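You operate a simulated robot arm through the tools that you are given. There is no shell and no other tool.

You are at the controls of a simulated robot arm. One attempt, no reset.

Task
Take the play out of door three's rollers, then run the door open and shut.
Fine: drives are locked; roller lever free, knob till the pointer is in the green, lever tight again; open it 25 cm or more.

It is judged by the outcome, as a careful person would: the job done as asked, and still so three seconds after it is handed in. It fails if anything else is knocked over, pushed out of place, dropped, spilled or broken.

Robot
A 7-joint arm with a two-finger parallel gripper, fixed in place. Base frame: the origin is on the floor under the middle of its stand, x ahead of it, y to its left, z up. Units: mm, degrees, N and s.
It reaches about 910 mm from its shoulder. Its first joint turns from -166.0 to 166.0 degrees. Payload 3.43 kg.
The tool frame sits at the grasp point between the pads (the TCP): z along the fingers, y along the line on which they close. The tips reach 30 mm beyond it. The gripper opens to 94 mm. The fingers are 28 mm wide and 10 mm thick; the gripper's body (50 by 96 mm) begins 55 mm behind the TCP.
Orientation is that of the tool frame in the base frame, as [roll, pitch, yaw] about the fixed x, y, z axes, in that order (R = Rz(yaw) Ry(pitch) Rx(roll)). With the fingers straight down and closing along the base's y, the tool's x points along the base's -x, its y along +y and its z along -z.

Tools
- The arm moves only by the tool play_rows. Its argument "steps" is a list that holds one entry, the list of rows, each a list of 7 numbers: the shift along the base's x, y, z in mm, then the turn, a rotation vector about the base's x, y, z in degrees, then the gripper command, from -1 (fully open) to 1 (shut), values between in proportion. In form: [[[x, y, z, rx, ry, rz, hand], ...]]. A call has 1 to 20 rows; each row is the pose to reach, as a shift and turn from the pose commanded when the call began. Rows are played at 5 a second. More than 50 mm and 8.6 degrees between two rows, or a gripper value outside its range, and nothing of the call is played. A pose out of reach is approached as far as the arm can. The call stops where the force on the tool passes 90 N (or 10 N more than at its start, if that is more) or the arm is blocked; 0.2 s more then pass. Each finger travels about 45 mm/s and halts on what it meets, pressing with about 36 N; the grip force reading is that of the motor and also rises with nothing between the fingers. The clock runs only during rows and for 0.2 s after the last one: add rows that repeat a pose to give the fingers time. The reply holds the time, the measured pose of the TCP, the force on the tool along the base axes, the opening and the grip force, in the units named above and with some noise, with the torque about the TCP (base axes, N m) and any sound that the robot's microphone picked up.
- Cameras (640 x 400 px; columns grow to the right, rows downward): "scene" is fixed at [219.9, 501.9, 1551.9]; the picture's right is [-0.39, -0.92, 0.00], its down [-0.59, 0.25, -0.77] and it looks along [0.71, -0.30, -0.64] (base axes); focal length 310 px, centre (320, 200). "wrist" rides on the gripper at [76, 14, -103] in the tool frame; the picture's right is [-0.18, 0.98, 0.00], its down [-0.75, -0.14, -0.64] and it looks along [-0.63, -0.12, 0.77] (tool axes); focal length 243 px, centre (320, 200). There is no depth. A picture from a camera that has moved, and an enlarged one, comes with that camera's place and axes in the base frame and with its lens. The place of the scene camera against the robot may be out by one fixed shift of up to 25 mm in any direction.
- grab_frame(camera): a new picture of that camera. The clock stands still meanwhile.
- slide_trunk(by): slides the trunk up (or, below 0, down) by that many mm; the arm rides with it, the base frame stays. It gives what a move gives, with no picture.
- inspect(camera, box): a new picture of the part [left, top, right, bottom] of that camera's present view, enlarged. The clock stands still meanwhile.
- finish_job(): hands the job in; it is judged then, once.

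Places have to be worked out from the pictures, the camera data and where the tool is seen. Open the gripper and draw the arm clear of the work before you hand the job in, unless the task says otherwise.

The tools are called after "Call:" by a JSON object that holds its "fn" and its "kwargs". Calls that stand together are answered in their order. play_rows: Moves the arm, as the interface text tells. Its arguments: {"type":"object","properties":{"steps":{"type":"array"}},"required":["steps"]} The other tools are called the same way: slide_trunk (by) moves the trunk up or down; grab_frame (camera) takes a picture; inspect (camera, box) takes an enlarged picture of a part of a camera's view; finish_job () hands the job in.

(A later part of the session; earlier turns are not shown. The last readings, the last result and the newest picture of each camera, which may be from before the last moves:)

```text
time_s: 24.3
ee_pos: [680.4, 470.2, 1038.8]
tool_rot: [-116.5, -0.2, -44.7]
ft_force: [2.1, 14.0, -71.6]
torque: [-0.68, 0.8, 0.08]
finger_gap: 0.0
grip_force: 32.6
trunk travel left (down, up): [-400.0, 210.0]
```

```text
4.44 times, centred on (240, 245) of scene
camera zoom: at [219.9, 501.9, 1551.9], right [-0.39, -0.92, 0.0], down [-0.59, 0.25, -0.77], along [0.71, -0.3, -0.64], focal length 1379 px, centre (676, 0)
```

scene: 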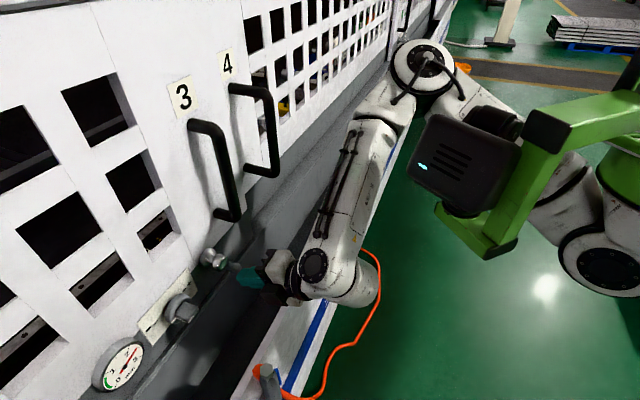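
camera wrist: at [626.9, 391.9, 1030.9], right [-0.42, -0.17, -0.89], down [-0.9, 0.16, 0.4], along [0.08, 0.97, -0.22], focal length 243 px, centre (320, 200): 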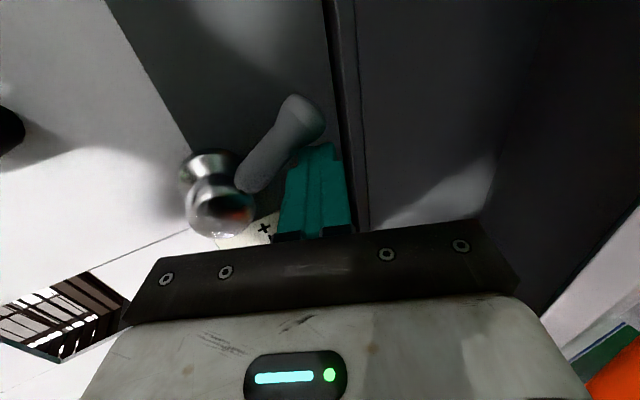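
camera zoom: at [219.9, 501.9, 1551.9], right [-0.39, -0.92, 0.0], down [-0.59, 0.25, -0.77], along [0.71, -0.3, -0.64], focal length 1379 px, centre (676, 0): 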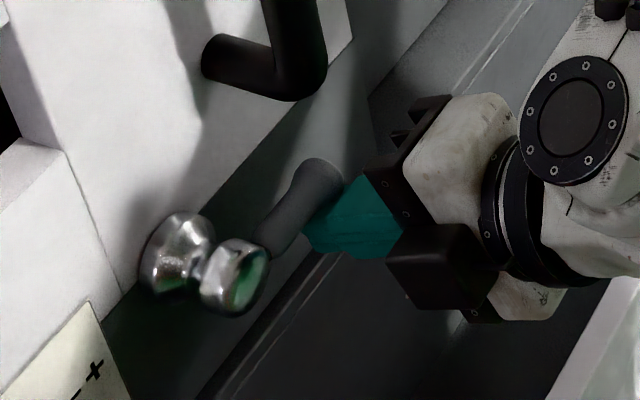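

That is a hard stop: force rose to 72 N with no motion, so the lever is at its free end. I'll relax the push, back straight out, and check the lever and gauge.

Call:
{"fn": "play_rows", "kwargs": {"steps": [[[0, 0, -6, 0, 0, 0, 1], [0, 0, -16, 0, 0, 0, 1], [-12, -12, -10, 0, 0, 0, 1], [-24, -24, -2, 0, 0, 0, 1], [-38, -38, 6, 0, 0, 0, 1], [-60, -50, 20, 0, 0, 0, 0], [-80, -60, 35, 0, 0, 0, -0.3]]]}}

Call:
{"fn": "grab_frame", "kwargs": {"camera": "wrist"}}

Call:
{"fn": "inspect", "kwargs": {"camera": "scene", "box": [80, 220, 280, 400]}}

```text
time_s: 25.9
ee_pos: [599.6, 412.0, 1077.8]
tool_rot: [-116.3, 0.0, -44.7]
ft_force: [-0.7, 0.2, 0.3]
torque: [-0.02, -0.01, -0.03]
finger_gap: 49.0
grip_force: 0.0
trunk travel left (down, up): [-400.0, 210.0]
```

```text
taken
camera wrist: at [582.8, 286.7, 1110.4], right [-0.44, -0.18, -0.88], down [-0.9, 0.16, 0.41], along [0.07, 0.97, -0.23], focal length 243 px, centre (320, 200)
```

wrist: 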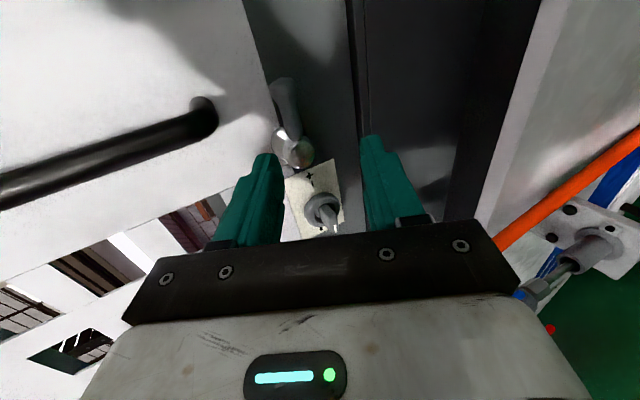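

```text
2.22 times, centred on (180, 310) of scene
camera zoom: at [219.9, 501.9, 1551.9], right [-0.39, -0.92, 0.0], down [-0.59, 0.25, -0.77], along [0.71, -0.3, -0.64], focal length 689 px, centre (631, -44)
```

zoom: 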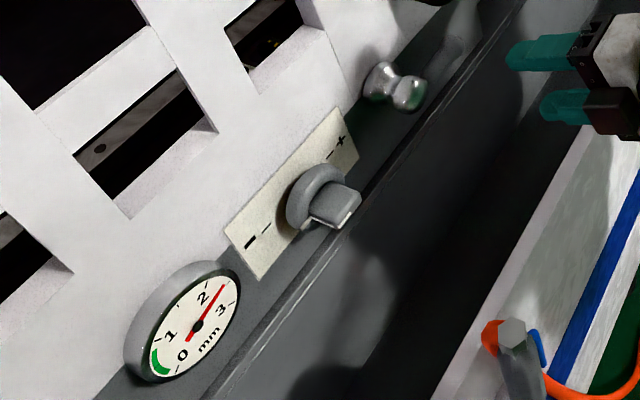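

The lever stays at the free end, pointing right. Now I'll measure the knob's depth and the bar's shape from this side view.

Call:
{"fn": "inspect", "kwargs": {"camera": "wrist", "box": [260, 140, 370, 240]}}

Call:
{"fn": "inspect", "kwargs": {"camera": "scene", "box": [130, 260, 230, 350]}}

```text
4.00 times, centred on (315, 190) of wrist
camera zoom: at [582.8, 286.7, 1110.4], right [-0.44, -0.18, -0.88], down [-0.9, 0.16, 0.41], along [0.07, 0.97, -0.23], focal length 970 px, centre (340, 240)
```

zoom: 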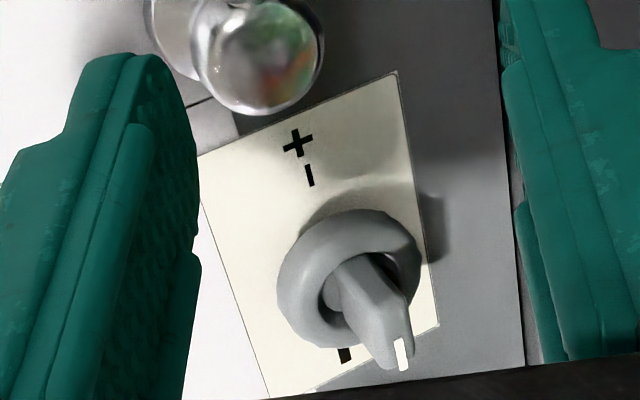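

```text
4.44 times, centred on (180, 305) of scene
camera zoom: at [219.9, 501.9, 1551.9], right [-0.39, -0.92, 0.0], down [-0.59, 0.25, -0.77], along [0.71, -0.3, -0.64], focal length 1379 px, centre (942, -267)
```

zoom: 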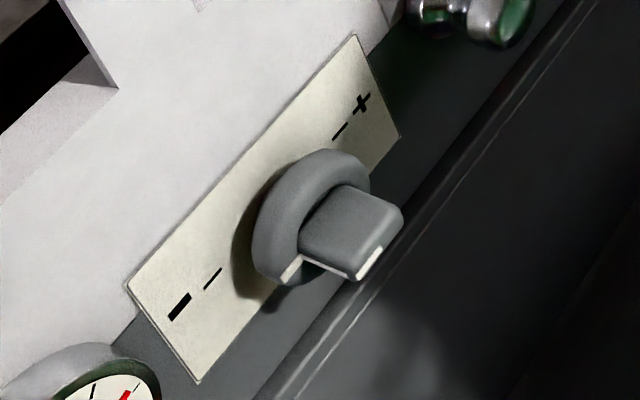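

The knob is a disc with a wing grip about 29 mm wide, 31 mm deep (n≈815–846) and 13 mm thick, on an axis at t≈-12.5, z≈1034.5. The base beam's top is only at z≈868. I'll approach level with the knob, tilted 25° from the right so the pads lie flush on the wing and the hand stays away from the lockout post. I'll stage first.

Call:
{"fn": "play_rows", "kwargs": {"steps": [[[-9, 16, -5.5, 3.73, -2.36, 4.05, -0.1], [-18, 32, -11, 7.46, -4.73, 8.1, -0.06], [-27, 48, -16.5, 11.2, -7.1, 12.1, -0.06], [-36, 64, -22, 14.9, -9.5, 16.2, -0.06], [-45, 80, -27.5, 18.7, -11.8, 20.2, -0.06], [-54, 95.5, -33, 22.4, -14.2, 24.3, -0.06], [-54, 95.5, -38, 22.4, -14.2, 24.3, -0.06]]]}}

Call:
{"fn": "grab_frame", "kwargs": {"camera": "wrist"}}

Call:
{"fn": "grab_frame", "kwargs": {"camera": "scene"}}

```text
time_s: 27.2
ee_pos: [650.8, 415.9, 1042.8]
tool_rot: [-94.4, 0.5, -48.3]
ft_force: [0.5, -0.4, 0.4]
torque: [0.0, 0.01, 0.0]
finger_gap: 49.6
grip_force: 0.1
out of reach, approached as far as the arm can: row 3, 4, 5, 6
trunk travel left (down, up): [-400.0, 210.0]
stopped in row 6: the arm was blocked; the commanded pose is now the measured one
```

```text
taken
camera wrist: at [625.2, 288.2, 1035.0], right [-0.18, 0.09, -0.98], down [-0.97, 0.14, 0.2], along [0.16, 0.99, 0.06], focal length 243 px, centre (320, 200)
```

wrist: 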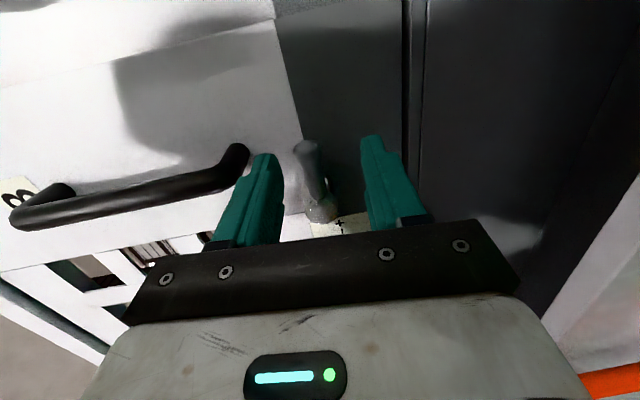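

```text
taken
```

scene: 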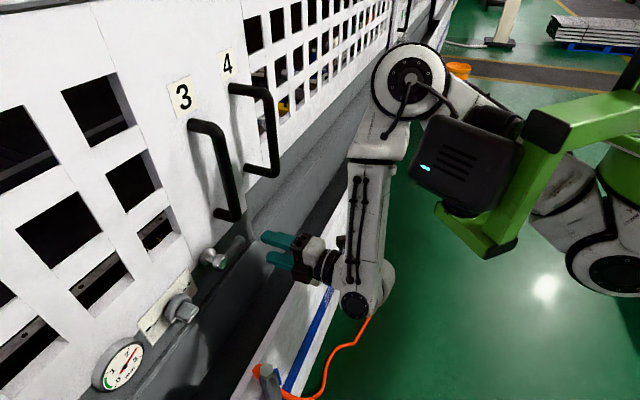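

The arm runs out of joint range with the shoulder this high: the forearm points steeply down. I'll raise the hand 200 mm while backing off, then drop the trunk by the same amount so the shoulder is lower relative to the work.

Call:
{"fn": "play_rows", "kwargs": {"steps": [[[-15, -3, 20, 0, 0, 0, -0.06], [-28, -5, 52, 0, 0, 0, -0.06], [-40, -8, 85, 0, 0, 0, -0.06], [-50, -10, 120, 0, 0, 0, -0.06], [-60, -12, 155, 0, 0, 0, -0.06], [-70, -14, 195, 0, 0, 0, -0.06], [-70, -14, 200, 0, 0, 0, -0.06]]]}}

Call:
{"fn": "grab_frame", "kwargs": {"camera": "scene"}}

```text
time_s: 28.5
ee_pos: [637.8, 369.6, 1132.5]
tool_rot: [-100.1, -7.4, -55.1]
ft_force: [0.4, -0.4, -0.3]
torque: [0.0, 0.01, -0.01]
finger_gap: 49.8
grip_force: 0.1
trunk travel left (down, up): [-400.0, 210.0]
stopped in row 6: the arm was blocked; the commanded pose is now the measured one
```

```text
taken
```

scene: 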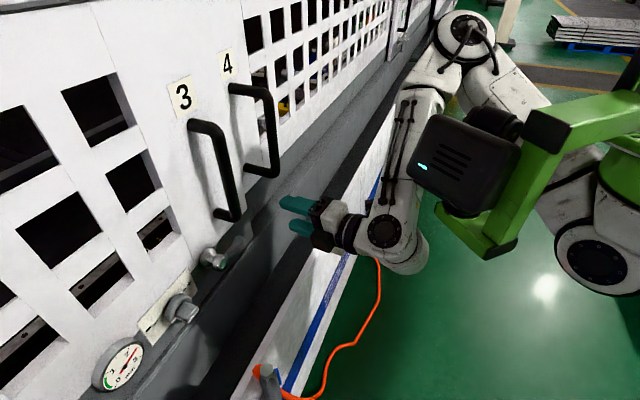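

It's blocked again near a joint limit. I'll go back to the 45° tilt that worked, lift the hand there, and then lower the trunk.

Call:
{"fn": "play_rows", "kwargs": {"steps": [[[-12, 9, 3, -2.8, 5.2, 1.25, -0.06], [-24, 18, 6, -5.6, 10.4, 2.5, -0.06], [-36, 27, 9, -8.4, 15.7, 3.75, -0.06], [-48, 36, 12, -11.3, 20.9, 5, -0.06], [-60, 46, 16, -14.1, 26.1, 6.2, -0.06], [-72, 55, 20, -16.9, 31.3, 7.5, -0.06], [-72, 55, 20, -16.9, 31.3, 7.5, -0.06]]]}}

Call:
{"fn": "play_rows", "kwargs": {"steps": [[[-5, -5, 25, 0, 0, 0, -0.06], [-10, -10, 50, 0, 0, 0, -0.06], [-15, -15, 75, 0, 0, 0, -0.06], [-20, -20, 100, 0, 0, 0, -0.06]]]}}

Call:
{"fn": "grab_frame", "kwargs": {"camera": "scene"}}

```text
time_s: 30.1
ee_pos: [544.6, 416.7, 1132.4]
tool_rot: [-135.6, 0.6, -45.3]
ft_force: [0.0, 0.4, 0.0]
torque: [0.03, 0.01, 0.02]
finger_gap: 49.9
grip_force: 0.1
out of reach, approached as far as the arm can: row 6, 7
trunk travel left (down, up): [-400.0, 210.0]
```

```text
time_s: 31.1
ee_pos: [536.4, 413.5, 1138.9]
tool_rot: [-135.8, 0.4, -45.5]
ft_force: [0.5, 0.1, 0.1]
torque: [0.01, 0.01, -0.02]
finger_gap: 49.8
grip_force: 0.0
out of reach, approached as far as the arm can: row 1, 2, 3, 4
trunk travel left (down, up): [-400.0, 210.0]
```

```text
taken
```

scene: 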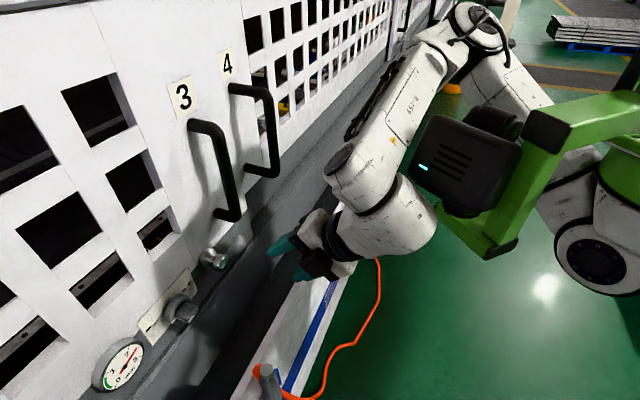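

The hand can't rise further because the elbow is fully folded. There is free space below at t≈87, so I'll lower the trunk 100 mm from here and then lift the hand relative to it.

Call:
{"fn": "slide_trunk", "kwargs": {"by": -100}}

Call:
{"fn": "play_rows", "kwargs": {"steps": [[[0, 0, 30, 0, 0, 0, -0.06], [0, 0, 60, 0, 0, 0, -0.06], [0, 0, 90, 0, 0, 0, -0.06], [0, 0, 120, 0, 0, 0, -0.06]]]}}

Call:
{"fn": "grab_frame", "kwargs": {"camera": "scene"}}

```text
time_s: 32.4
ee_pos: [537.2, 413.3, 1041.3]
tool_rot: [-135.6, 0.5, -45.4]
ft_force: [-0.4, 0.6, -0.5]
torque: [0.0, 0.0, -0.02]
finger_gap: 49.7
grip_force: 0.0
trunk travel left (down, up): [-300.0, 310.0]
```

```text
time_s: 33.4
ee_pos: [535.2, 414.5, 1041.0]
tool_rot: [-135.6, 0.6, -45.3]
ft_force: [0.5, 0.2, -0.3]
torque: [0.04, 0.01, 0.0]
finger_gap: 50.0
grip_force: 0.1
out of reach, approached as far as the arm can: row 1, 2, 3, 4
trunk travel left (down, up): [-300.0, 310.0]
```

```text
taken
```

scene: 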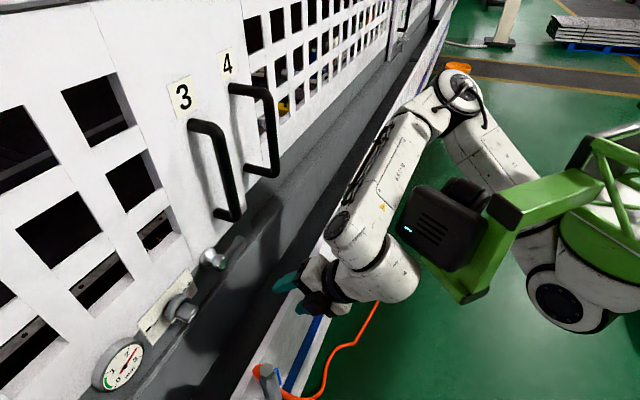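

Moving up is limited in the arm's own frame, so the last joint is probably near its limit with the camera on the right. I'll spin the hand the other way, back through camera-down and on toward camera-left, which should have more range.

Call:
{"fn": "play_rows", "kwargs": {"steps": [[[0, 0, 0, 3.75, 3.75, -5.3, -0.06], [0, 0, 0, 7.5, 7.5, -10.6, -0.06], [0, 0, 0, 11.25, 11.25, -15.9, -0.06], [0, 0, 0, 15, 15, -21.2, -0.06], [0, 0, 0, 18.75, 18.75, -26.5, -0.06], [0, 0, 0, 22.5, 22.5, -31.8, -0.06], [0, 0, 0, 26.25, 26.25, -37.1, -0.06], [0, 0, 0, 30, 30, -42.4, -0.06], [0, 0, 0, 33.75, 33.75, -47.7, -0.06], [0, 0, 0, 37.5, 37.5, -53, -0.06], [0, 0, 0, 41.25, 41.25, -58.3, -0.06], [0, 0, 0, 45, 45, -63.6, -0.06]]]}}

Call:
{"fn": "play_rows", "kwargs": {"steps": [[[0, 0, 5, 3.75, 3.75, -5.3, -0.06], [0, 0, 10, 7.5, 7.5, -10.6, -0.06], [0, 0, 15, 11.25, 11.25, -15.9, -0.06], [0, 0, 20, 15, 15, -21.2, -0.06], [0, 0, 25, 18.75, 18.75, -26.5, -0.06], [0, 0, 30, 22.5, 22.5, -31.8, -0.06], [0, 0, 35, 26.25, 26.25, -37.1, -0.06], [0, 0, 40, 30, 30, -42.4, -0.06], [0, 0, 45, 33.75, 33.75, -47.7, -0.06], [0, 0, 50, 37.5, 37.5, -53, -0.06], [0, 0, 55, 41.25, 41.25, -58.3, -0.06], [0, 0, 60, 45, 45, -63.6, -0.06]]]}}

Call:
{"fn": "grab_frame", "kwargs": {"camera": "scene"}}

Call:
{"fn": "grab_frame", "kwargs": {"camera": "wrist"}}

```text
time_s: 36.0
ee_pos: [535.1, 416.5, 1044.6]
tool_rot: [180.0, 45.0, -135.1]
ft_force: [0.6, -0.1, 0.0]
torque: [-0.01, -0.01, -0.02]
finger_gap: 49.6
grip_force: 0.2
trunk travel left (down, up): [-300.0, 310.0]
```

```text
time_s: 38.8
ee_pos: [553.2, 409.5, 1063.3]
tool_rot: [137.7, 4.5, 133.4]
ft_force: [-0.8, 0.6, -0.2]
torque: [-0.01, 0.03, 0.02]
finger_gap: 49.8
grip_force: 0.1
trunk travel left (down, up): [-300.0, 310.0]
stopped in row 12: the arm was blocked; the commanded pose is now the measured one
```

```text
taken
```

scene: 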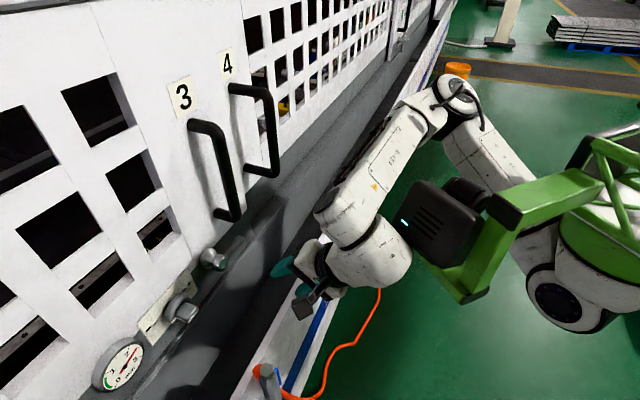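

```text
taken
camera wrist: at [453.5, 428.0, 1143.4], right [0.62, 0.4, 0.67], down [0.11, -0.89, 0.44], along [0.78, -0.2, -0.6], focal length 243 px, centre (320, 200)
```

wrist: 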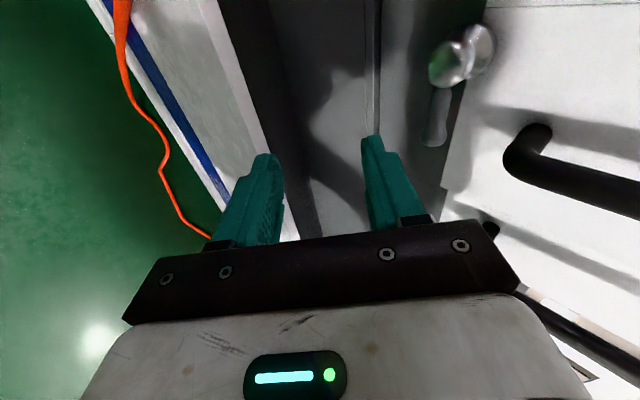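

I'm close to camera-left, but upward motion is still limited. I'll look at the robot's shoulder region to understand its geometry.

Call:
{"fn": "inspect", "kwargs": {"camera": "scene", "box": [380, 50, 640, 350]}}

```text
1.33 times, centred on (510, 200) of scene
camera zoom: at [219.9, 501.9, 1551.9], right [-0.39, -0.92, 0.0], down [-0.59, 0.25, -0.77], along [0.71, -0.3, -0.64], focal length 414 px, centre (67, 200)
```

zoom: 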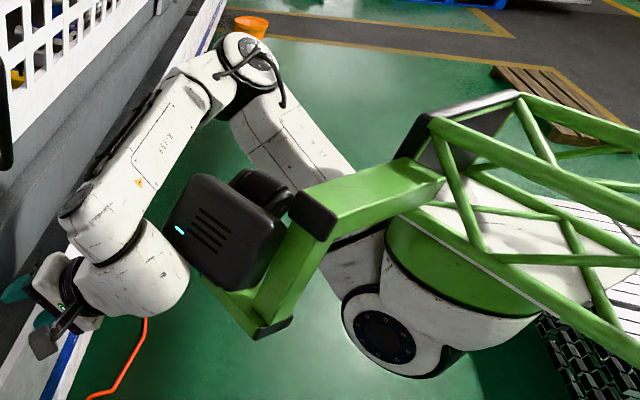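

The arm hangs inverted under the green truss, with the shoulder at about (320, 0, 1100) now. So its comfortable workspace is below the shoulder, and lowering the trunk was the wrong direction. I'll raise the trunk 200 mm; the hand rides up through clear space.

Call:
{"fn": "slide_trunk", "kwargs": {"by": 200}}

Call:
{"fn": "play_rows", "kwargs": {"steps": [[[0, 0, -30, 0, 0, 0, -0.06], [0, 0, -60, 0, 0, 0, -0.06], [0, 0, -90, 0, 0, 0, -0.06], [0, 0, -120, 0, 0, 0, -0.06], [0, 0, -120, 0, 0, 0, -0.06]]]}}

Call:
{"fn": "grab_frame", "kwargs": {"camera": "scene"}}

```text
time_s: 41.0
ee_pos: [555.0, 408.3, 1265.6]
tool_rot: [137.6, 4.5, 133.0]
ft_force: [-0.1, -0.7, 0.9]
torque: [0.01, 0.0, -0.02]
finger_gap: 49.6
grip_force: 0.0
trunk travel left (down, up): [-500.0, 110.0]
```

```text
time_s: 42.2
ee_pos: [554.7, 410.1, 1149.2]
tool_rot: [137.6, 4.0, 132.9]
ft_force: [0.7, 0.2, 0.0]
torque: [0.01, -0.01, -0.03]
finger_gap: 49.5
grip_force: 0.0
trunk travel left (down, up): [-500.0, 110.0]
```

```text
taken
```

scene: 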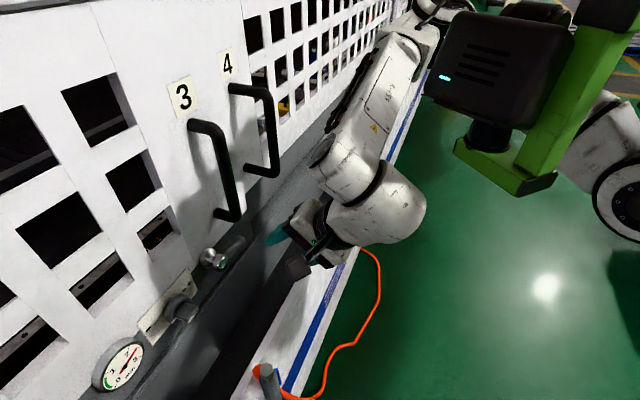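

With the trunk at -50 the hand moves down freely. I'll spin back toward camera-down in this more comfortable pose, then work toward the level, right-tilted knob grip.

Call:
{"fn": "play_rows", "kwargs": {"steps": [[[0, 0, 0, -3.97, -3.16, 5.53, -0.06], [0, 0, 0, -7.9, -6.3, 11.05, -0.06], [0, 0, 0, -11.9, -9.5, 16.6, -0.06], [0, 0, 0, -15.9, -12.6, 22.1, -0.06], [0, 0, 0, -19.8, -15.8, 27.6, -0.06], [0, 0, 0, -23.8, -19, 33.2, -0.06], [0, 0, 0, -27.8, -22.1, 38.7, -0.06], [0, 0, 0, -31.7, -25.3, 44.2, -0.06], [0, 0, 0, -35.7, -28.4, 49.7, -0.06], [0, 0, 0, -39.7, -31.6, 55.3, -0.06], [0, 0, 0, -43.6, -34.7, 60.8, -0.06], [0, 0, 0, -47.6, -37.9, 66.3, -0.06]]]}}

```text
time_s: 44.8
ee_pos: [554.3, 410.7, 1147.6]
tool_rot: [-174.5, 42.2, -133.2]
ft_force: [-0.2, 0.3, 0.0]
torque: [0.06, -0.01, 0.01]
finger_gap: 49.9
grip_force: 0.1
trunk travel left (down, up): [-500.0, 110.0]
```

Now I'll rotate to the level, right-tilted orientation (fingers closing vertically) while easing down and left, staying well off the wall.

Call:
{"fn": "play_rows", "kwargs": {"steps": [[[-0.7, 2.5, -5, -1.09, -6.42, 4.24, -0.06], [-1.3, 5, -10, -2.17, -12.84, 8.47, -0.06], [-2, 7.5, -15, -3.26, -19.3, 12.7, -0.06], [-2.6, 10, -20, -4.34, -25.7, 16.9, -0.06], [-3.3, 12.4, -25, -5.43, -32.1, 21.2, -0.06], [-4, 14.8, -30, -6.5, -38.5, 25.4, -0.06], [-4.6, 17.3, -34, -7.6, -45, 29.7, -0.06], [-5.3, 19.8, -39, -8.7, -51.4, 33.9, -0.06], [-6, 22.3, -44, -9.8, -57.8, 38.1, -0.06], [-6.6, 24.7, -49, -10.9, -64.2, 42.4, -0.06], [-7.3, 27.2, -54, -11.9, -70.6, 46.6, -0.06], [-8, 29.6, -58, -13, -77.1, 50.8, -0.06], [-8.6, 32, -63, -14.1, -83.5, 55.1, -0.06], [-9.2, 34.6, -68, -15.2, -89.9, 59.3, -0.06]]]}}

Call:
{"fn": "grab_frame", "kwargs": {"camera": "scene"}}

Call:
{"fn": "grab_frame", "kwargs": {"camera": "wrist"}}

```text
time_s: 47.1
ee_pos: [616.2, 388.3, 1106.2]
tool_rot: [-99.2, 23.7, -50.3]
ft_force: [-0.5, 0.5, 0.4]
torque: [-0.04, 0.02, -0.03]
finger_gap: 49.8
grip_force: 0.0
out of reach, approached as far as the arm can: row 10, 11
trunk travel left (down, up): [-500.0, 110.0]
stopped in row 11: the arm was blocked; the commanded pose is now the measured one
```

```text
taken
```

scene: 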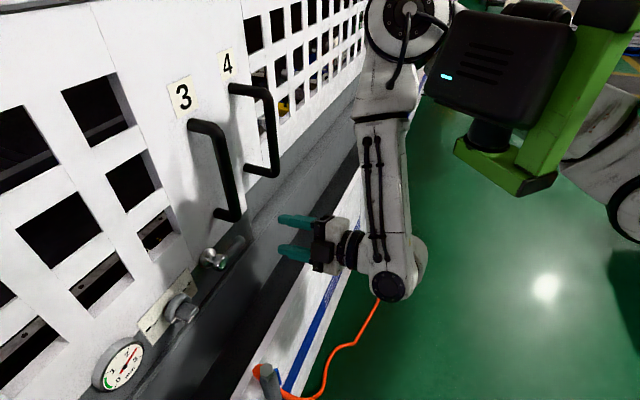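

```text
taken
camera wrist: at [580.9, 267.5, 1077.9], right [-0.48, 0.33, -0.81], down [-0.85, 0.07, 0.52], along [0.23, 0.94, 0.25], focal length 243 px, centre (320, 200)
```

wrist: 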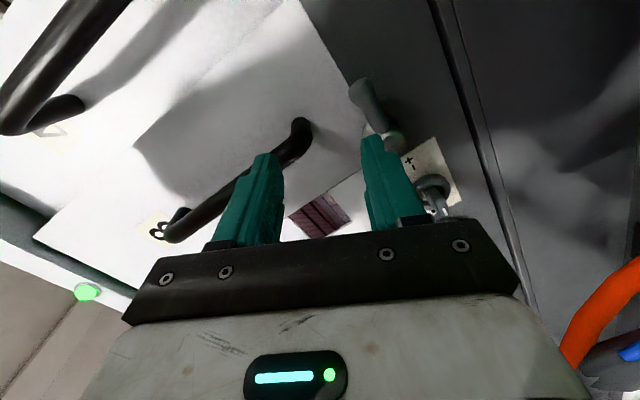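

The level, normal-to-wall direction is reachable, but the right-tilted one isn't. The 25–45° from-above tilt with the camera right worked well at the lever, so I'll use a 30° from-above grip for the knob. I'll move to a pre-grasp 70 mm in front of it.

Call:
{"fn": "play_rows", "kwargs": {"steps": [[[-8, 12, 5, -5.2, -0.1, 1.6, 0.1], [-20, 30, 5, -10.4, -0.2, 3.2, 0.1], [-35, 52, 0, -15.6, -0.3, 4.75, 0.1], [-50, 75, -5, -20.8, -0.4, 6.3, 0.1], [-65, 97, -10, -26, -0.5, 7.9, 0.1], [-82, 121, -17, -31.2, -0.6, 9.5, 0.1], [-99.4, 146.2, -24, -31.2, -0.6, 9.5, 0.1], [-99.4, 146.2, -24, -31.2, -0.6, 9.5, 0.1]]]}}

Call:
{"fn": "grab_frame", "kwargs": {"camera": "scene"}}

Call:
{"fn": "grab_frame", "kwargs": {"camera": "wrist"}}

```text
time_s: 48.6
ee_pos: [606.0, 488.8, 1083.9]
tool_rot: [-120.2, 0.0, -54.3]
ft_force: [0.2, 0.0, 0.5]
torque: [0.02, -0.02, -0.01]
finger_gap: 42.2
grip_force: 0.0
trunk travel left (down, up): [-500.0, 110.0]
stopped in row 7: the arm was blocked; the commanded pose is now the measured one
```

```text
taken
```

scene: 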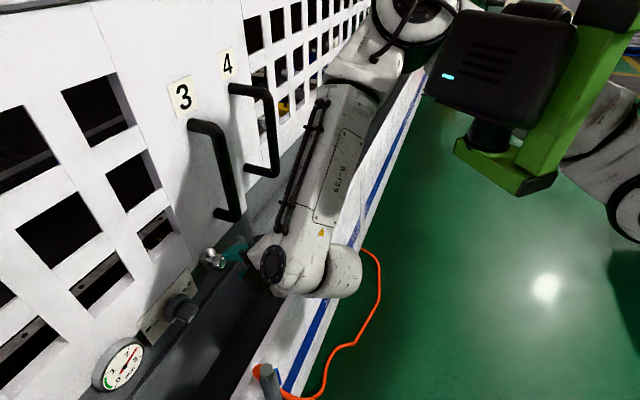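

```text
taken
camera wrist: at [572.0, 370.0, 1123.1], right [-0.51, -0.14, -0.85], down [-0.83, 0.33, 0.44], along [0.22, 0.93, -0.28], focal length 243 px, centre (320, 200)
```

wrist: 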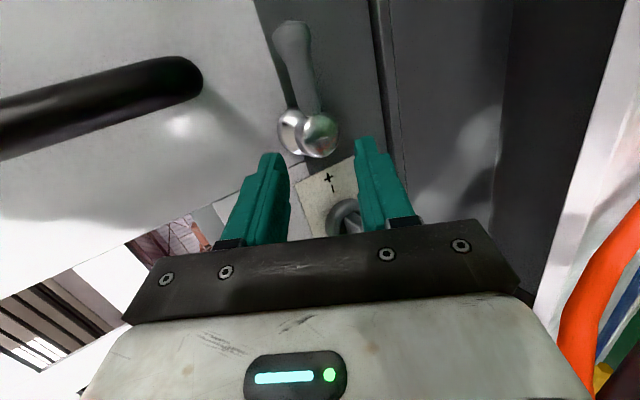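

The camera-right spin runs out of range when the hand moves left, so I'll use camera-left instead. At this tilt the camera stays above and clear of the lockout post. I'll back off from the wall and spin through camera-down.

Call:
{"fn": "play_rows", "kwargs": {"steps": [[[-18, -18, 5, 5.35, 4.53, -3.39, 0.1], [-36, -36, 10, 10.7, 9.06, -6.78, 0.1], [-52, -52, 15, 16.05, 13.6, -10.2, 0.1], [-52, -52, 15, 21.4, 18.1, -13.6, 0.1], [-52, -52, 15, 26.7, 22.6, -17, 0.1], [-52, -52, 15, 32.1, 27.2, -20.3, 0.1], [-52, -52, 15, 37.4, 31.7, -23.7, 0.1], [-52, -52, 15, 42.8, 36.2, -27.1, 0.1], [-52, -52, 15, 48.1, 40.7, -30.5, 0.1], [-52, -52, 15, 53.5, 45.3, -33.9, 0.1], [-52, -52, 15, 58.8, 49.8, -37.3, 0.1]]]}}

```text
time_s: 51.0
ee_pos: [551.4, 439.8, 1098.2]
tool_rot: [-179.9, 60.2, -134.9]
ft_force: [-0.1, 0.1, 0.1]
torque: [0.04, 0.02, 0.02]
finger_gap: 42.1
grip_force: 0.0
trunk travel left (down, up): [-500.0, 110.0]
```

Camera-down at 30° tilt is reached cleanly. I'll continue the spin to camera-left here, at t=79 and away from the post.

Call:
{"fn": "play_rows", "kwargs": {"steps": [[[0, 0, 0, 4.59, 4.59, -3.75, 0.1], [0, 0, 0, 9.18, 9.18, -7.5, 0.1], [0, 0, 0, 13.8, 13.8, -11.25, 0.1], [0, 0, 0, 18.4, 18.4, -15, 0.1], [0, 0, 0, 23, 23, -18.75, 0.1], [0, 0, 0, 27.6, 27.6, -22.5, 0.1], [0, 0, 0, 32.1, 32.1, -26.25, 0.1], [0, 0, 0, 36.7, 36.7, -30, 0.1], [0, 0, 0, 41.3, 41.3, -33.75, 0.1], [0, 0, 0, 45.9, 45.9, -37.5, 0.1], [0, 0, 0, 50.5, 50.5, -41.25, 0.1], [0, 0, 0, 55.1, 55.1, -45, 0.1]]]}}

Call:
{"fn": "grab_frame", "kwargs": {"camera": "scene"}}

Call:
{"fn": "grab_frame", "kwargs": {"camera": "wrist"}}

```text
time_s: 53.6
ee_pos: [549.2, 438.5, 1099.6]
tool_rot: [120.1, 0.1, 134.7]
ft_force: [0.2, -0.3, -0.1]
torque: [0.01, 0.0, -0.03]
finger_gap: 42.2
grip_force: 0.0
trunk travel left (down, up): [-500.0, 110.0]
```

```text
taken
```

scene: 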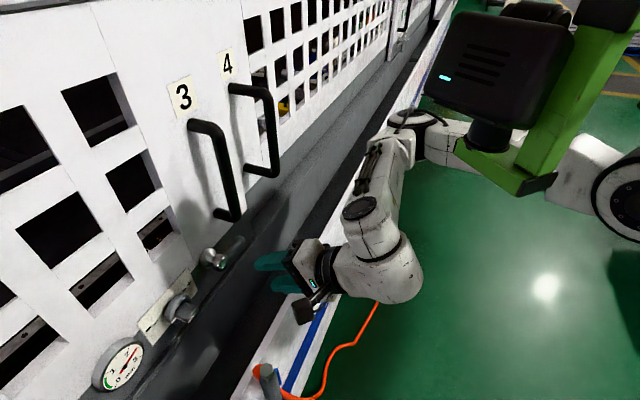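

```text
taken
camera wrist: at [438.3, 434.7, 1163.1], right [0.48, 0.22, 0.85], down [0.09, -0.98, 0.2], along [0.87, -0.02, -0.48], focal length 243 px, centre (320, 200)
```

wrist: 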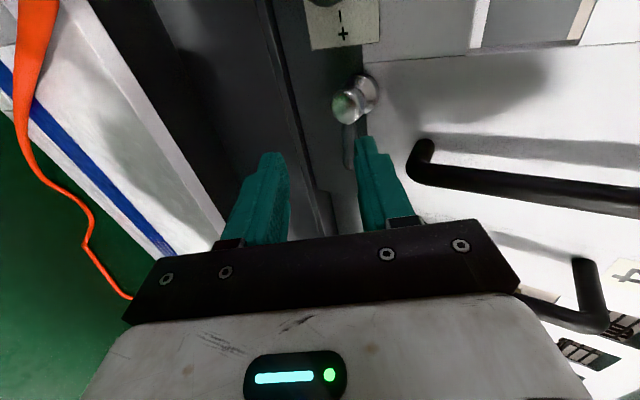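

That orientation was reached exactly and the arm looks comfortable. I'll translate to the knob pre-grasp: n=743, t=-12.5, z=1082.

Call:
{"fn": "play_rows", "kwargs": {"steps": [[[-8, 24, -4, 0, 0, 0, 0.1], [-16, 48, -8, 0, 0, 0, 0.1], [-24, 72, -13, 0, 0, 0, 0.1], [-32.4, 96, -17.6, 0, 0, 0, 0.1], [-32.4, 96, -17.6, 0, 0, 0, 0.1]]]}}

Call:
{"fn": "grab_frame", "kwargs": {"camera": "scene"}}

Call:
{"fn": "grab_frame", "kwargs": {"camera": "wrist"}}

```text
time_s: 54.8
ee_pos: [520.7, 535.1, 1084.6]
tool_rot: [120.0, 0.3, 134.9]
ft_force: [0.3, 0.7, -0.6]
torque: [-0.01, -0.01, 0.03]
finger_gap: 42.4
grip_force: 0.0
trunk travel left (down, up): [-500.0, 110.0]
```

```text
taken
```

scene: 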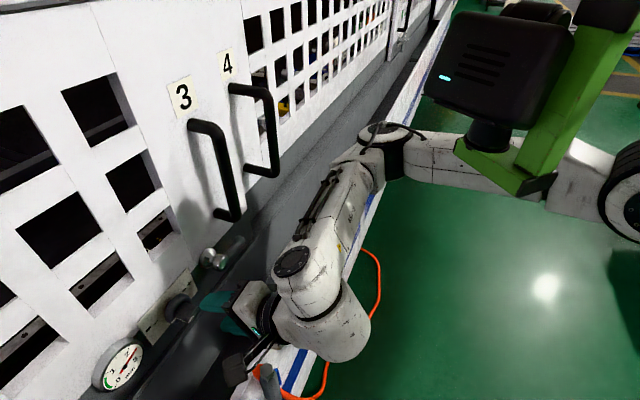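

```text
taken
camera wrist: at [408.1, 530.5, 1146.4], right [0.48, 0.22, 0.85], down [0.09, -0.98, 0.2], along [0.88, -0.02, -0.48], focal length 243 px, centre (320, 200)
```

wrist: 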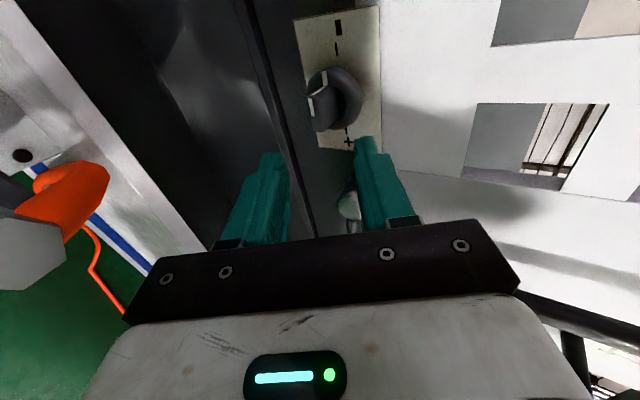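

I'll zoom in to verify the knob's alignment and index orientation before going in.

Call:
{"fn": "inspect", "kwargs": {"camera": "wrist", "box": [250, 40, 420, 180]}}

Call:
{"fn": "inspect", "kwargs": {"camera": "scene", "box": [80, 240, 300, 400]}}

```text
2.86 times, centred on (335, 110) of wrist
camera zoom: at [408.1, 530.5, 1146.4], right [0.48, 0.22, 0.85], down [0.09, -0.98, 0.2], along [0.88, -0.02, -0.48], focal length 693 px, centre (277, 457)
```

zoom: 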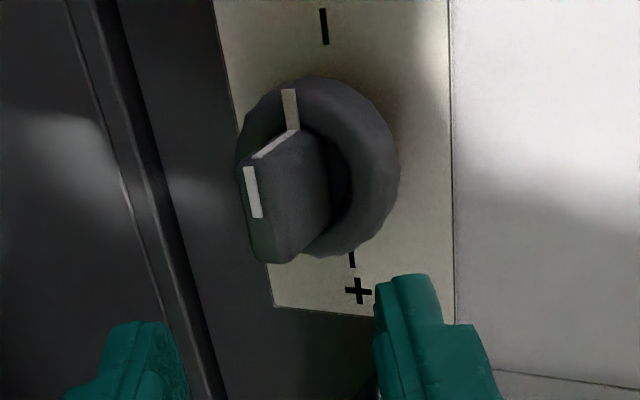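

```text
2.50 times, centred on (190, 320) of scene
camera zoom: at [219.9, 501.9, 1551.9], right [-0.39, -0.92, 0.0], down [-0.59, 0.25, -0.77], along [0.71, -0.3, -0.64], focal length 775 px, centre (645, -100)
```

zoom: 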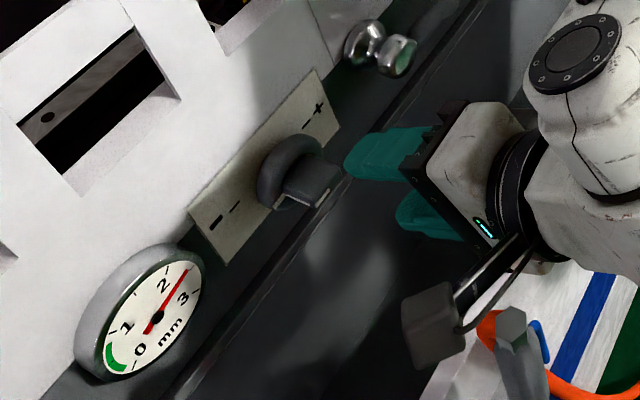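

The index points left, toward "−". From this camera the wing's front face is at n≈825 and its centre at t≈-14, z≈1034.5. I'll advance along the tool axis so the pads straddle the wing, without closing yet.

Call:
{"fn": "play_rows", "kwargs": {"steps": [[[8, 9, -7.2, 0, 0, 0, 0.234], [16, 18, -14.4, 0, 0, 0, 0.234], [24, 26.8, -21.7, 0, 0, 0, 0.234], [32, 35.6, -29, 0, 0, 0, 0.234], [39.7, 44.4, -36.1, 0, 0, 0, 0.234]]]}}

Call:
{"fn": "grab_frame", "kwargs": {"camera": "wrist"}}

Call:
{"fn": "inspect", "kwargs": {"camera": "scene", "box": [80, 240, 300, 400]}}

```text
time_s: 56.0
ee_pos: [558.5, 579.5, 1047.1]
tool_rot: [120.0, 0.4, 134.9]
ft_force: [0.6, 0.4, -0.2]
torque: [-0.01, -0.03, -0.01]
finger_gap: 36.2
grip_force: 0.0
trunk travel left (down, up): [-500.0, 110.0]
```

```text
taken
camera wrist: at [445.5, 574.3, 1110.1], right [0.48, 0.22, 0.85], down [0.09, -0.98, 0.2], along [0.88, -0.02, -0.48], focal length 243 px, centre (320, 200)
```

wrist: 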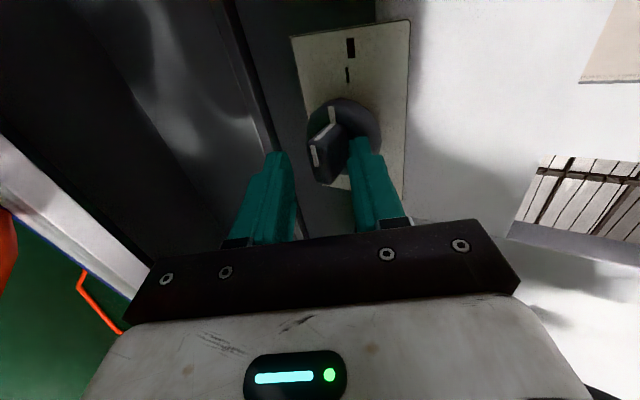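

```text
2.50 times, centred on (190, 320) of scene
camera zoom: at [219.9, 501.9, 1551.9], right [-0.39, -0.92, 0.0], down [-0.59, 0.25, -0.77], along [0.71, -0.3, -0.64], focal length 775 px, centre (645, -100)
```

zoom: 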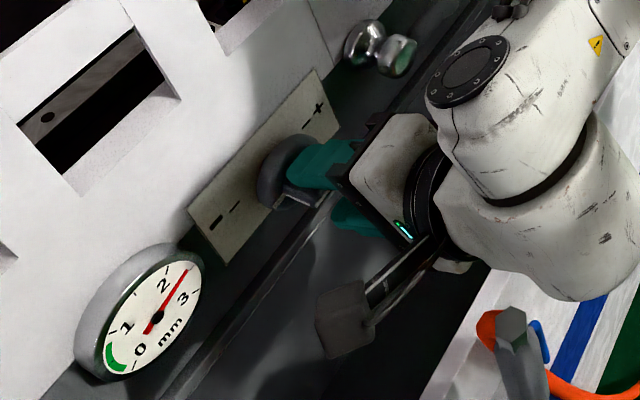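

Call:
{"fn": "inspect", "kwargs": {"camera": "wrist", "box": [230, 80, 420, 240]}}

```text
2.50 times, centred on (325, 160) of wrist
camera zoom: at [445.5, 574.3, 1110.1], right [0.48, 0.22, 0.85], down [0.09, -0.98, 0.2], along [0.88, -0.02, -0.48], focal length 606 px, centre (308, 300)
```

zoom: 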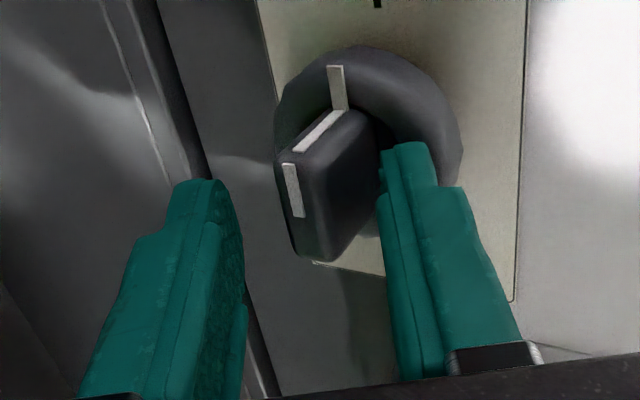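

The upper pad is alongside the wing, but the lower tip barely reaches it. I'll narrow the gap slightly, push in 6 mm along the wall normal, then close.

Call:
{"fn": "play_rows", "kwargs": {"steps": [[[0, 0, 0.5, 0, 0, 0, 0.4], [0, 0, 0.5, 0, 0, 0, 0.4], [2.1, 2.1, 0.5, 0, 0, 0, 0.4], [4.2, 4.2, 0.5, 0, 0, 0, 0.4], [4.2, 4.2, 0.5, 0, 0, 0, 0.7], [4.2, 4.2, 0.5, 0, 0, 0, 1], [4.2, 4.2, 0.5, 0, 0, 0, 1], [4.2, 4.2, 0.5, 0, 0, 0, 1]]]}}

Call:
{"fn": "inspect", "kwargs": {"camera": "wrist", "box": [230, 80, 420, 240]}}

```text
time_s: 57.8
ee_pos: [563.2, 581.7, 1046.8]
tool_rot: [119.9, 0.2, 134.9]
ft_force: [0.1, 0.6, 7.9]
torque: [0.85, -0.44, -0.32]
finger_gap: 22.8
grip_force: 44.6
trunk travel left (down, up): [-500.0, 110.0]
```

```text
2.50 times, centred on (325, 160) of wrist
camera zoom: at [450.9, 579.0, 1110.3], right [0.48, 0.22, 0.85], down [0.09, -0.98, 0.2], along [0.88, -0.02, -0.48], focal length 606 px, centre (308, 300)
```

zoom: 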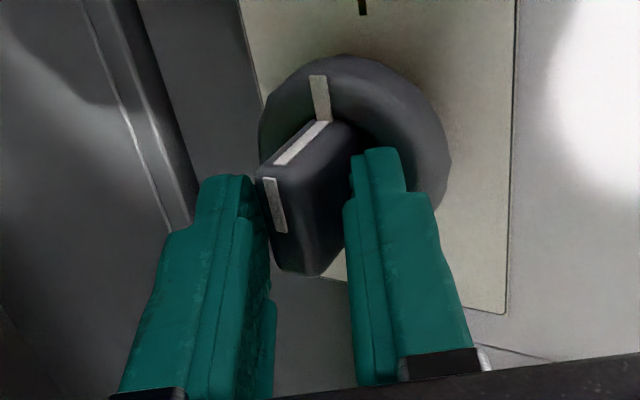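

The wing is gripped: gap 22.8, grip force 45 N. I'll try 20° clockwise about the knob axis and watch the gauge.

Call:
{"fn": "play_rows", "kwargs": {"steps": [[[0.8, -0.8, 0, 3.54, 3.54, 0, 1], [1.5, -1.5, -0.2, 7.07, 7.07, 0, 1], [2.25, -2.25, -0.4, 10.6, 10.6, 0, 1], [3, -3, -0.7, 14.1, 14.1, 0, 1]]]}}

Call:
{"fn": "inspect", "kwargs": {"camera": "scene", "box": [80, 240, 300, 400]}}

Call:
{"fn": "inspect", "kwargs": {"camera": "wrist", "box": [230, 80, 420, 240]}}

```text
time_s: 58.8
ee_pos: [566.3, 581.2, 1046.2]
tool_rot: [120.1, -19.7, 134.9]
ft_force: [2.4, 3.3, 12.8]
torque: [0.66, -0.56, -0.79]
finger_gap: 22.8
grip_force: 45.1
trunk travel left (down, up): [-500.0, 110.0]
```

```text
2.50 times, centred on (190, 320) of scene
camera zoom: at [219.9, 501.9, 1551.9], right [-0.39, -0.92, 0.0], down [-0.59, 0.25, -0.77], along [0.71, -0.3, -0.64], focal length 775 px, centre (645, -100)
```

zoom: 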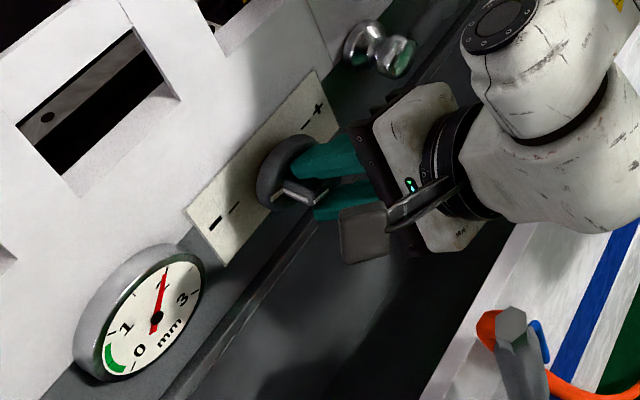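

```text
2.50 times, centred on (325, 160) of wrist
camera zoom: at [471.9, 557.8, 1131.8], right [0.67, 0.02, 0.74], down [0.1, -0.99, -0.07], along [0.73, 0.12, -0.67], focal length 606 px, centre (308, 300)
```

zoom: 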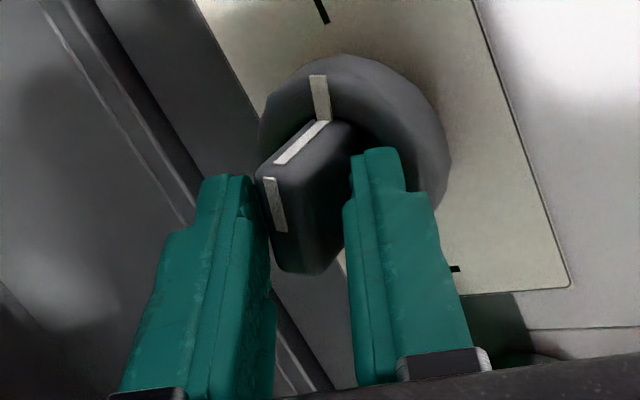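

Clockwise is right: 20° took the gauge from 2.5 to about 2.0, roughly 0.025 mm per degree. I'll turn another 40° clockwise.

Call:
{"fn": "play_rows", "kwargs": {"steps": [[[1.1, -1.1, -0.7, 5.66, 5.66, 0, 1], [2.1, -2.1, -1.6, 11.3, 11.3, 0, 1], [3.1, -3.1, -2.7, 17, 17, 0, 1], [3.9, -3.9, -4, 22.6, 22.6, 0, 1], [4.55, -4.55, -5.4, 28.3, 28.3, 0, 1]]]}}

Call:
{"fn": "inspect", "kwargs": {"camera": "scene", "box": [80, 240, 300, 400]}}

Call:
{"fn": "inspect", "kwargs": {"camera": "wrist", "box": [230, 80, 420, 240]}}

```text
time_s: 60.1
ee_pos: [628.1, 535.8, 1045.6]
tool_rot: [123.4, -40.9, 123.0]
ft_force: [-35.7, 14.8, -17.1]
torque: [0.2, 0.33, -0.04]
finger_gap: 0.2
grip_force: 33.0
out of reach, approached as far as the arm can: row 2, 3, 4, 5
trunk travel left (down, up): [-500.0, 110.0]
stopped in row 5: the force on the tool passed its limit at 128 N (the readings are from after the stop); the commanded pose is now the measured one
```

```text
2.50 times, centred on (190, 320) of scene
camera zoom: at [219.9, 501.9, 1551.9], right [-0.39, -0.92, 0.0], down [-0.59, 0.25, -0.77], along [0.71, -0.3, -0.64], focal length 775 px, centre (645, -100)
```

zoom: 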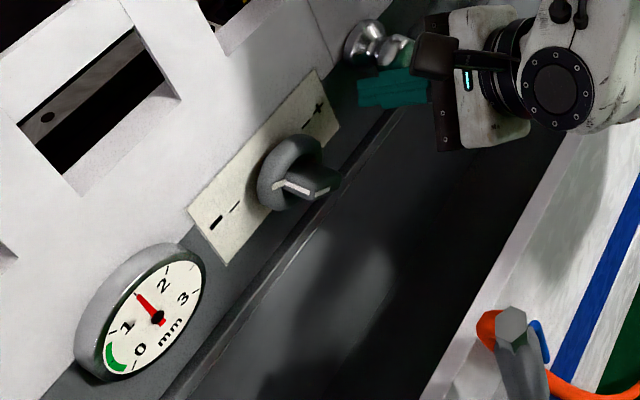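

```text
2.50 times, centred on (325, 160) of wrist
camera zoom: at [555.7, 502.5, 1148.3], right [0.82, -0.27, 0.5], down [-0.12, -0.94, -0.32], along [0.56, 0.2, -0.81], focal length 606 px, centre (308, 300)
```

zoom: 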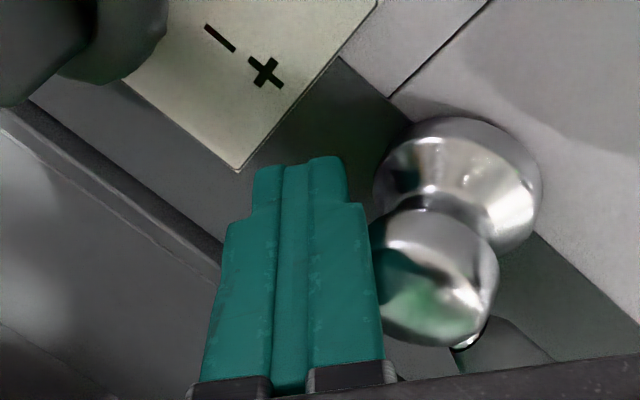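

The arm ran out of range, slipped off the knob, and touched the lever hub. The gauge now reads about 1.4 and the knob stayed where it was turned. I'll back straight out and check the lever.

Call:
{"fn": "play_rows", "kwargs": {"steps": [[[-5, 3, 1, 0, 0, 0, 1], [-10, -4, 6, 0, 0, 0, 1], [-20, -18, 14, 0, 0, 0, 1], [-30, -33, 22, 0, 0, 0, 1], [-42, -52, 32, 0, 0, 0, 1], [-55, -72, 45, 0, 0, 0, 1]]]}}

Call:
{"fn": "grab_frame", "kwargs": {"camera": "wrist"}}

Call:
{"fn": "inspect", "kwargs": {"camera": "scene", "box": [80, 200, 300, 400]}}

```text
time_s: 61.5
ee_pos: [577.3, 465.3, 1093.8]
tool_rot: [122.5, -40.7, 123.2]
ft_force: [-0.1, 0.2, 0.0]
torque: [-0.01, 0.01, -0.01]
finger_gap: 0.0
grip_force: 33.1
trunk travel left (down, up): [-500.0, 110.0]
```

```text
taken
camera wrist: at [503.0, 432.0, 1194.4], right [0.81, -0.28, 0.51], down [-0.12, -0.94, -0.32], along [0.57, 0.2, -0.8], focal length 243 px, centre (320, 200)
```

wrist: 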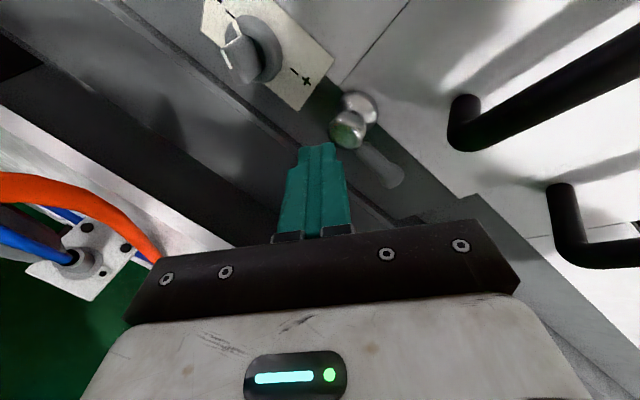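

```text
2.00 times, centred on (190, 300) of scene
camera zoom: at [219.9, 501.9, 1551.9], right [-0.39, -0.92, 0.0], down [-0.59, 0.25, -0.77], along [0.71, -0.3, -0.64], focal length 620 px, centre (580, 0)
```

zoom: 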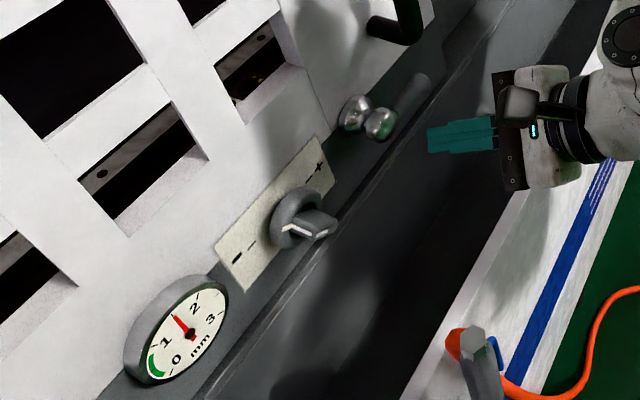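

The lever is still at its free stop, and the knob sits about 44° clockwise. I need about 36° more. The neat way is to come steeply from above with the fingers closing horizontally across the tilted wing, so that closing the gripper itself rotates the wing further clockwise toward vertical. First I'll reorient to camera-down, 60° tilt, in free space.

Call:
{"fn": "play_rows", "kwargs": {"steps": [[[-4, 0, 8, -4.47, -3.85, 4.94, 0.3], [-8, 0, 16, -8.94, -7.7, 9.87, 0.1], [-12, 0, 24, -13.4, -11.6, 14.8, 0], [-16, 0, 32, -17.9, -15.4, 19.7, 0], [-20, 0, 40, -22.4, -19.3, 24.7, 0], [-25.5, 1.4, 46, -26.8, -23.1, 29.6, 0], [-25.5, 1.4, 46, -31.3, -27, 34.5, 0], [-25.5, 1.4, 46, -35.8, -30.8, 39.5, 0], [-25.5, 1.4, 46, -40.2, -34.7, 44.4, 0], [-25.5, 1.4, 46, -44.7, -38.5, 49.4, 0], [-25.5, 1.4, 46, -49.2, -42.4, 54.3, 0], [-25.5, 1.4, 46, -53.6, -46.2, 59.2, 0], [-25.5, 1.4, 46, -58.1, -50.1, 64.2, 0], [-25.5, 1.4, 46, -62.6, -53.9, 69.1, 0], [-25.5, 1.4, 46, -67.1, -57.8, 74, 0], [-25.5, 1.4, 46, -71.5, -61.6, 79, 0], [-25.5, 1.4, 46, -76, -65.5, 83.9, 0]]]}}

Call:
{"fn": "grab_frame", "kwargs": {"camera": "scene"}}

Call:
{"fn": "grab_frame", "kwargs": {"camera": "wrist"}}

```text
time_s: 65.1
ee_pos: [550.1, 466.2, 1140.2]
tool_rot: [-180.0, 29.9, -135.0]
ft_force: [0.4, -0.7, 0.2]
torque: [0.0, -0.03, 0.04]
finger_gap: 47.2
grip_force: 0.2
trunk travel left (down, up): [-500.0, 110.0]
```

```text
taken
```

scene: 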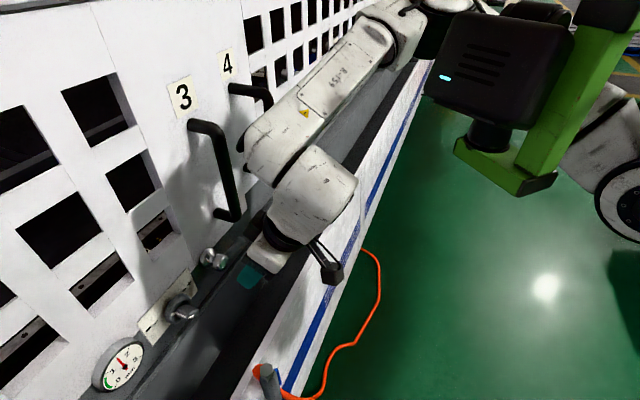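

```text
taken
camera wrist: at [457.6, 391.8, 1190.6], right [-0.58, 0.81, 0.09], down [0.33, 0.14, 0.93], along [0.74, 0.57, -0.35], focal length 243 px, centre (320, 200)
```

wrist: 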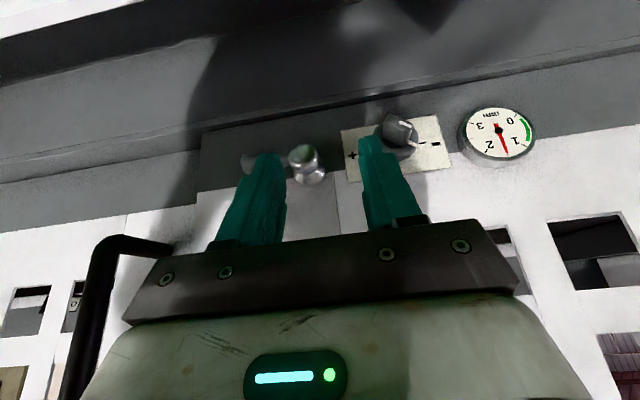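

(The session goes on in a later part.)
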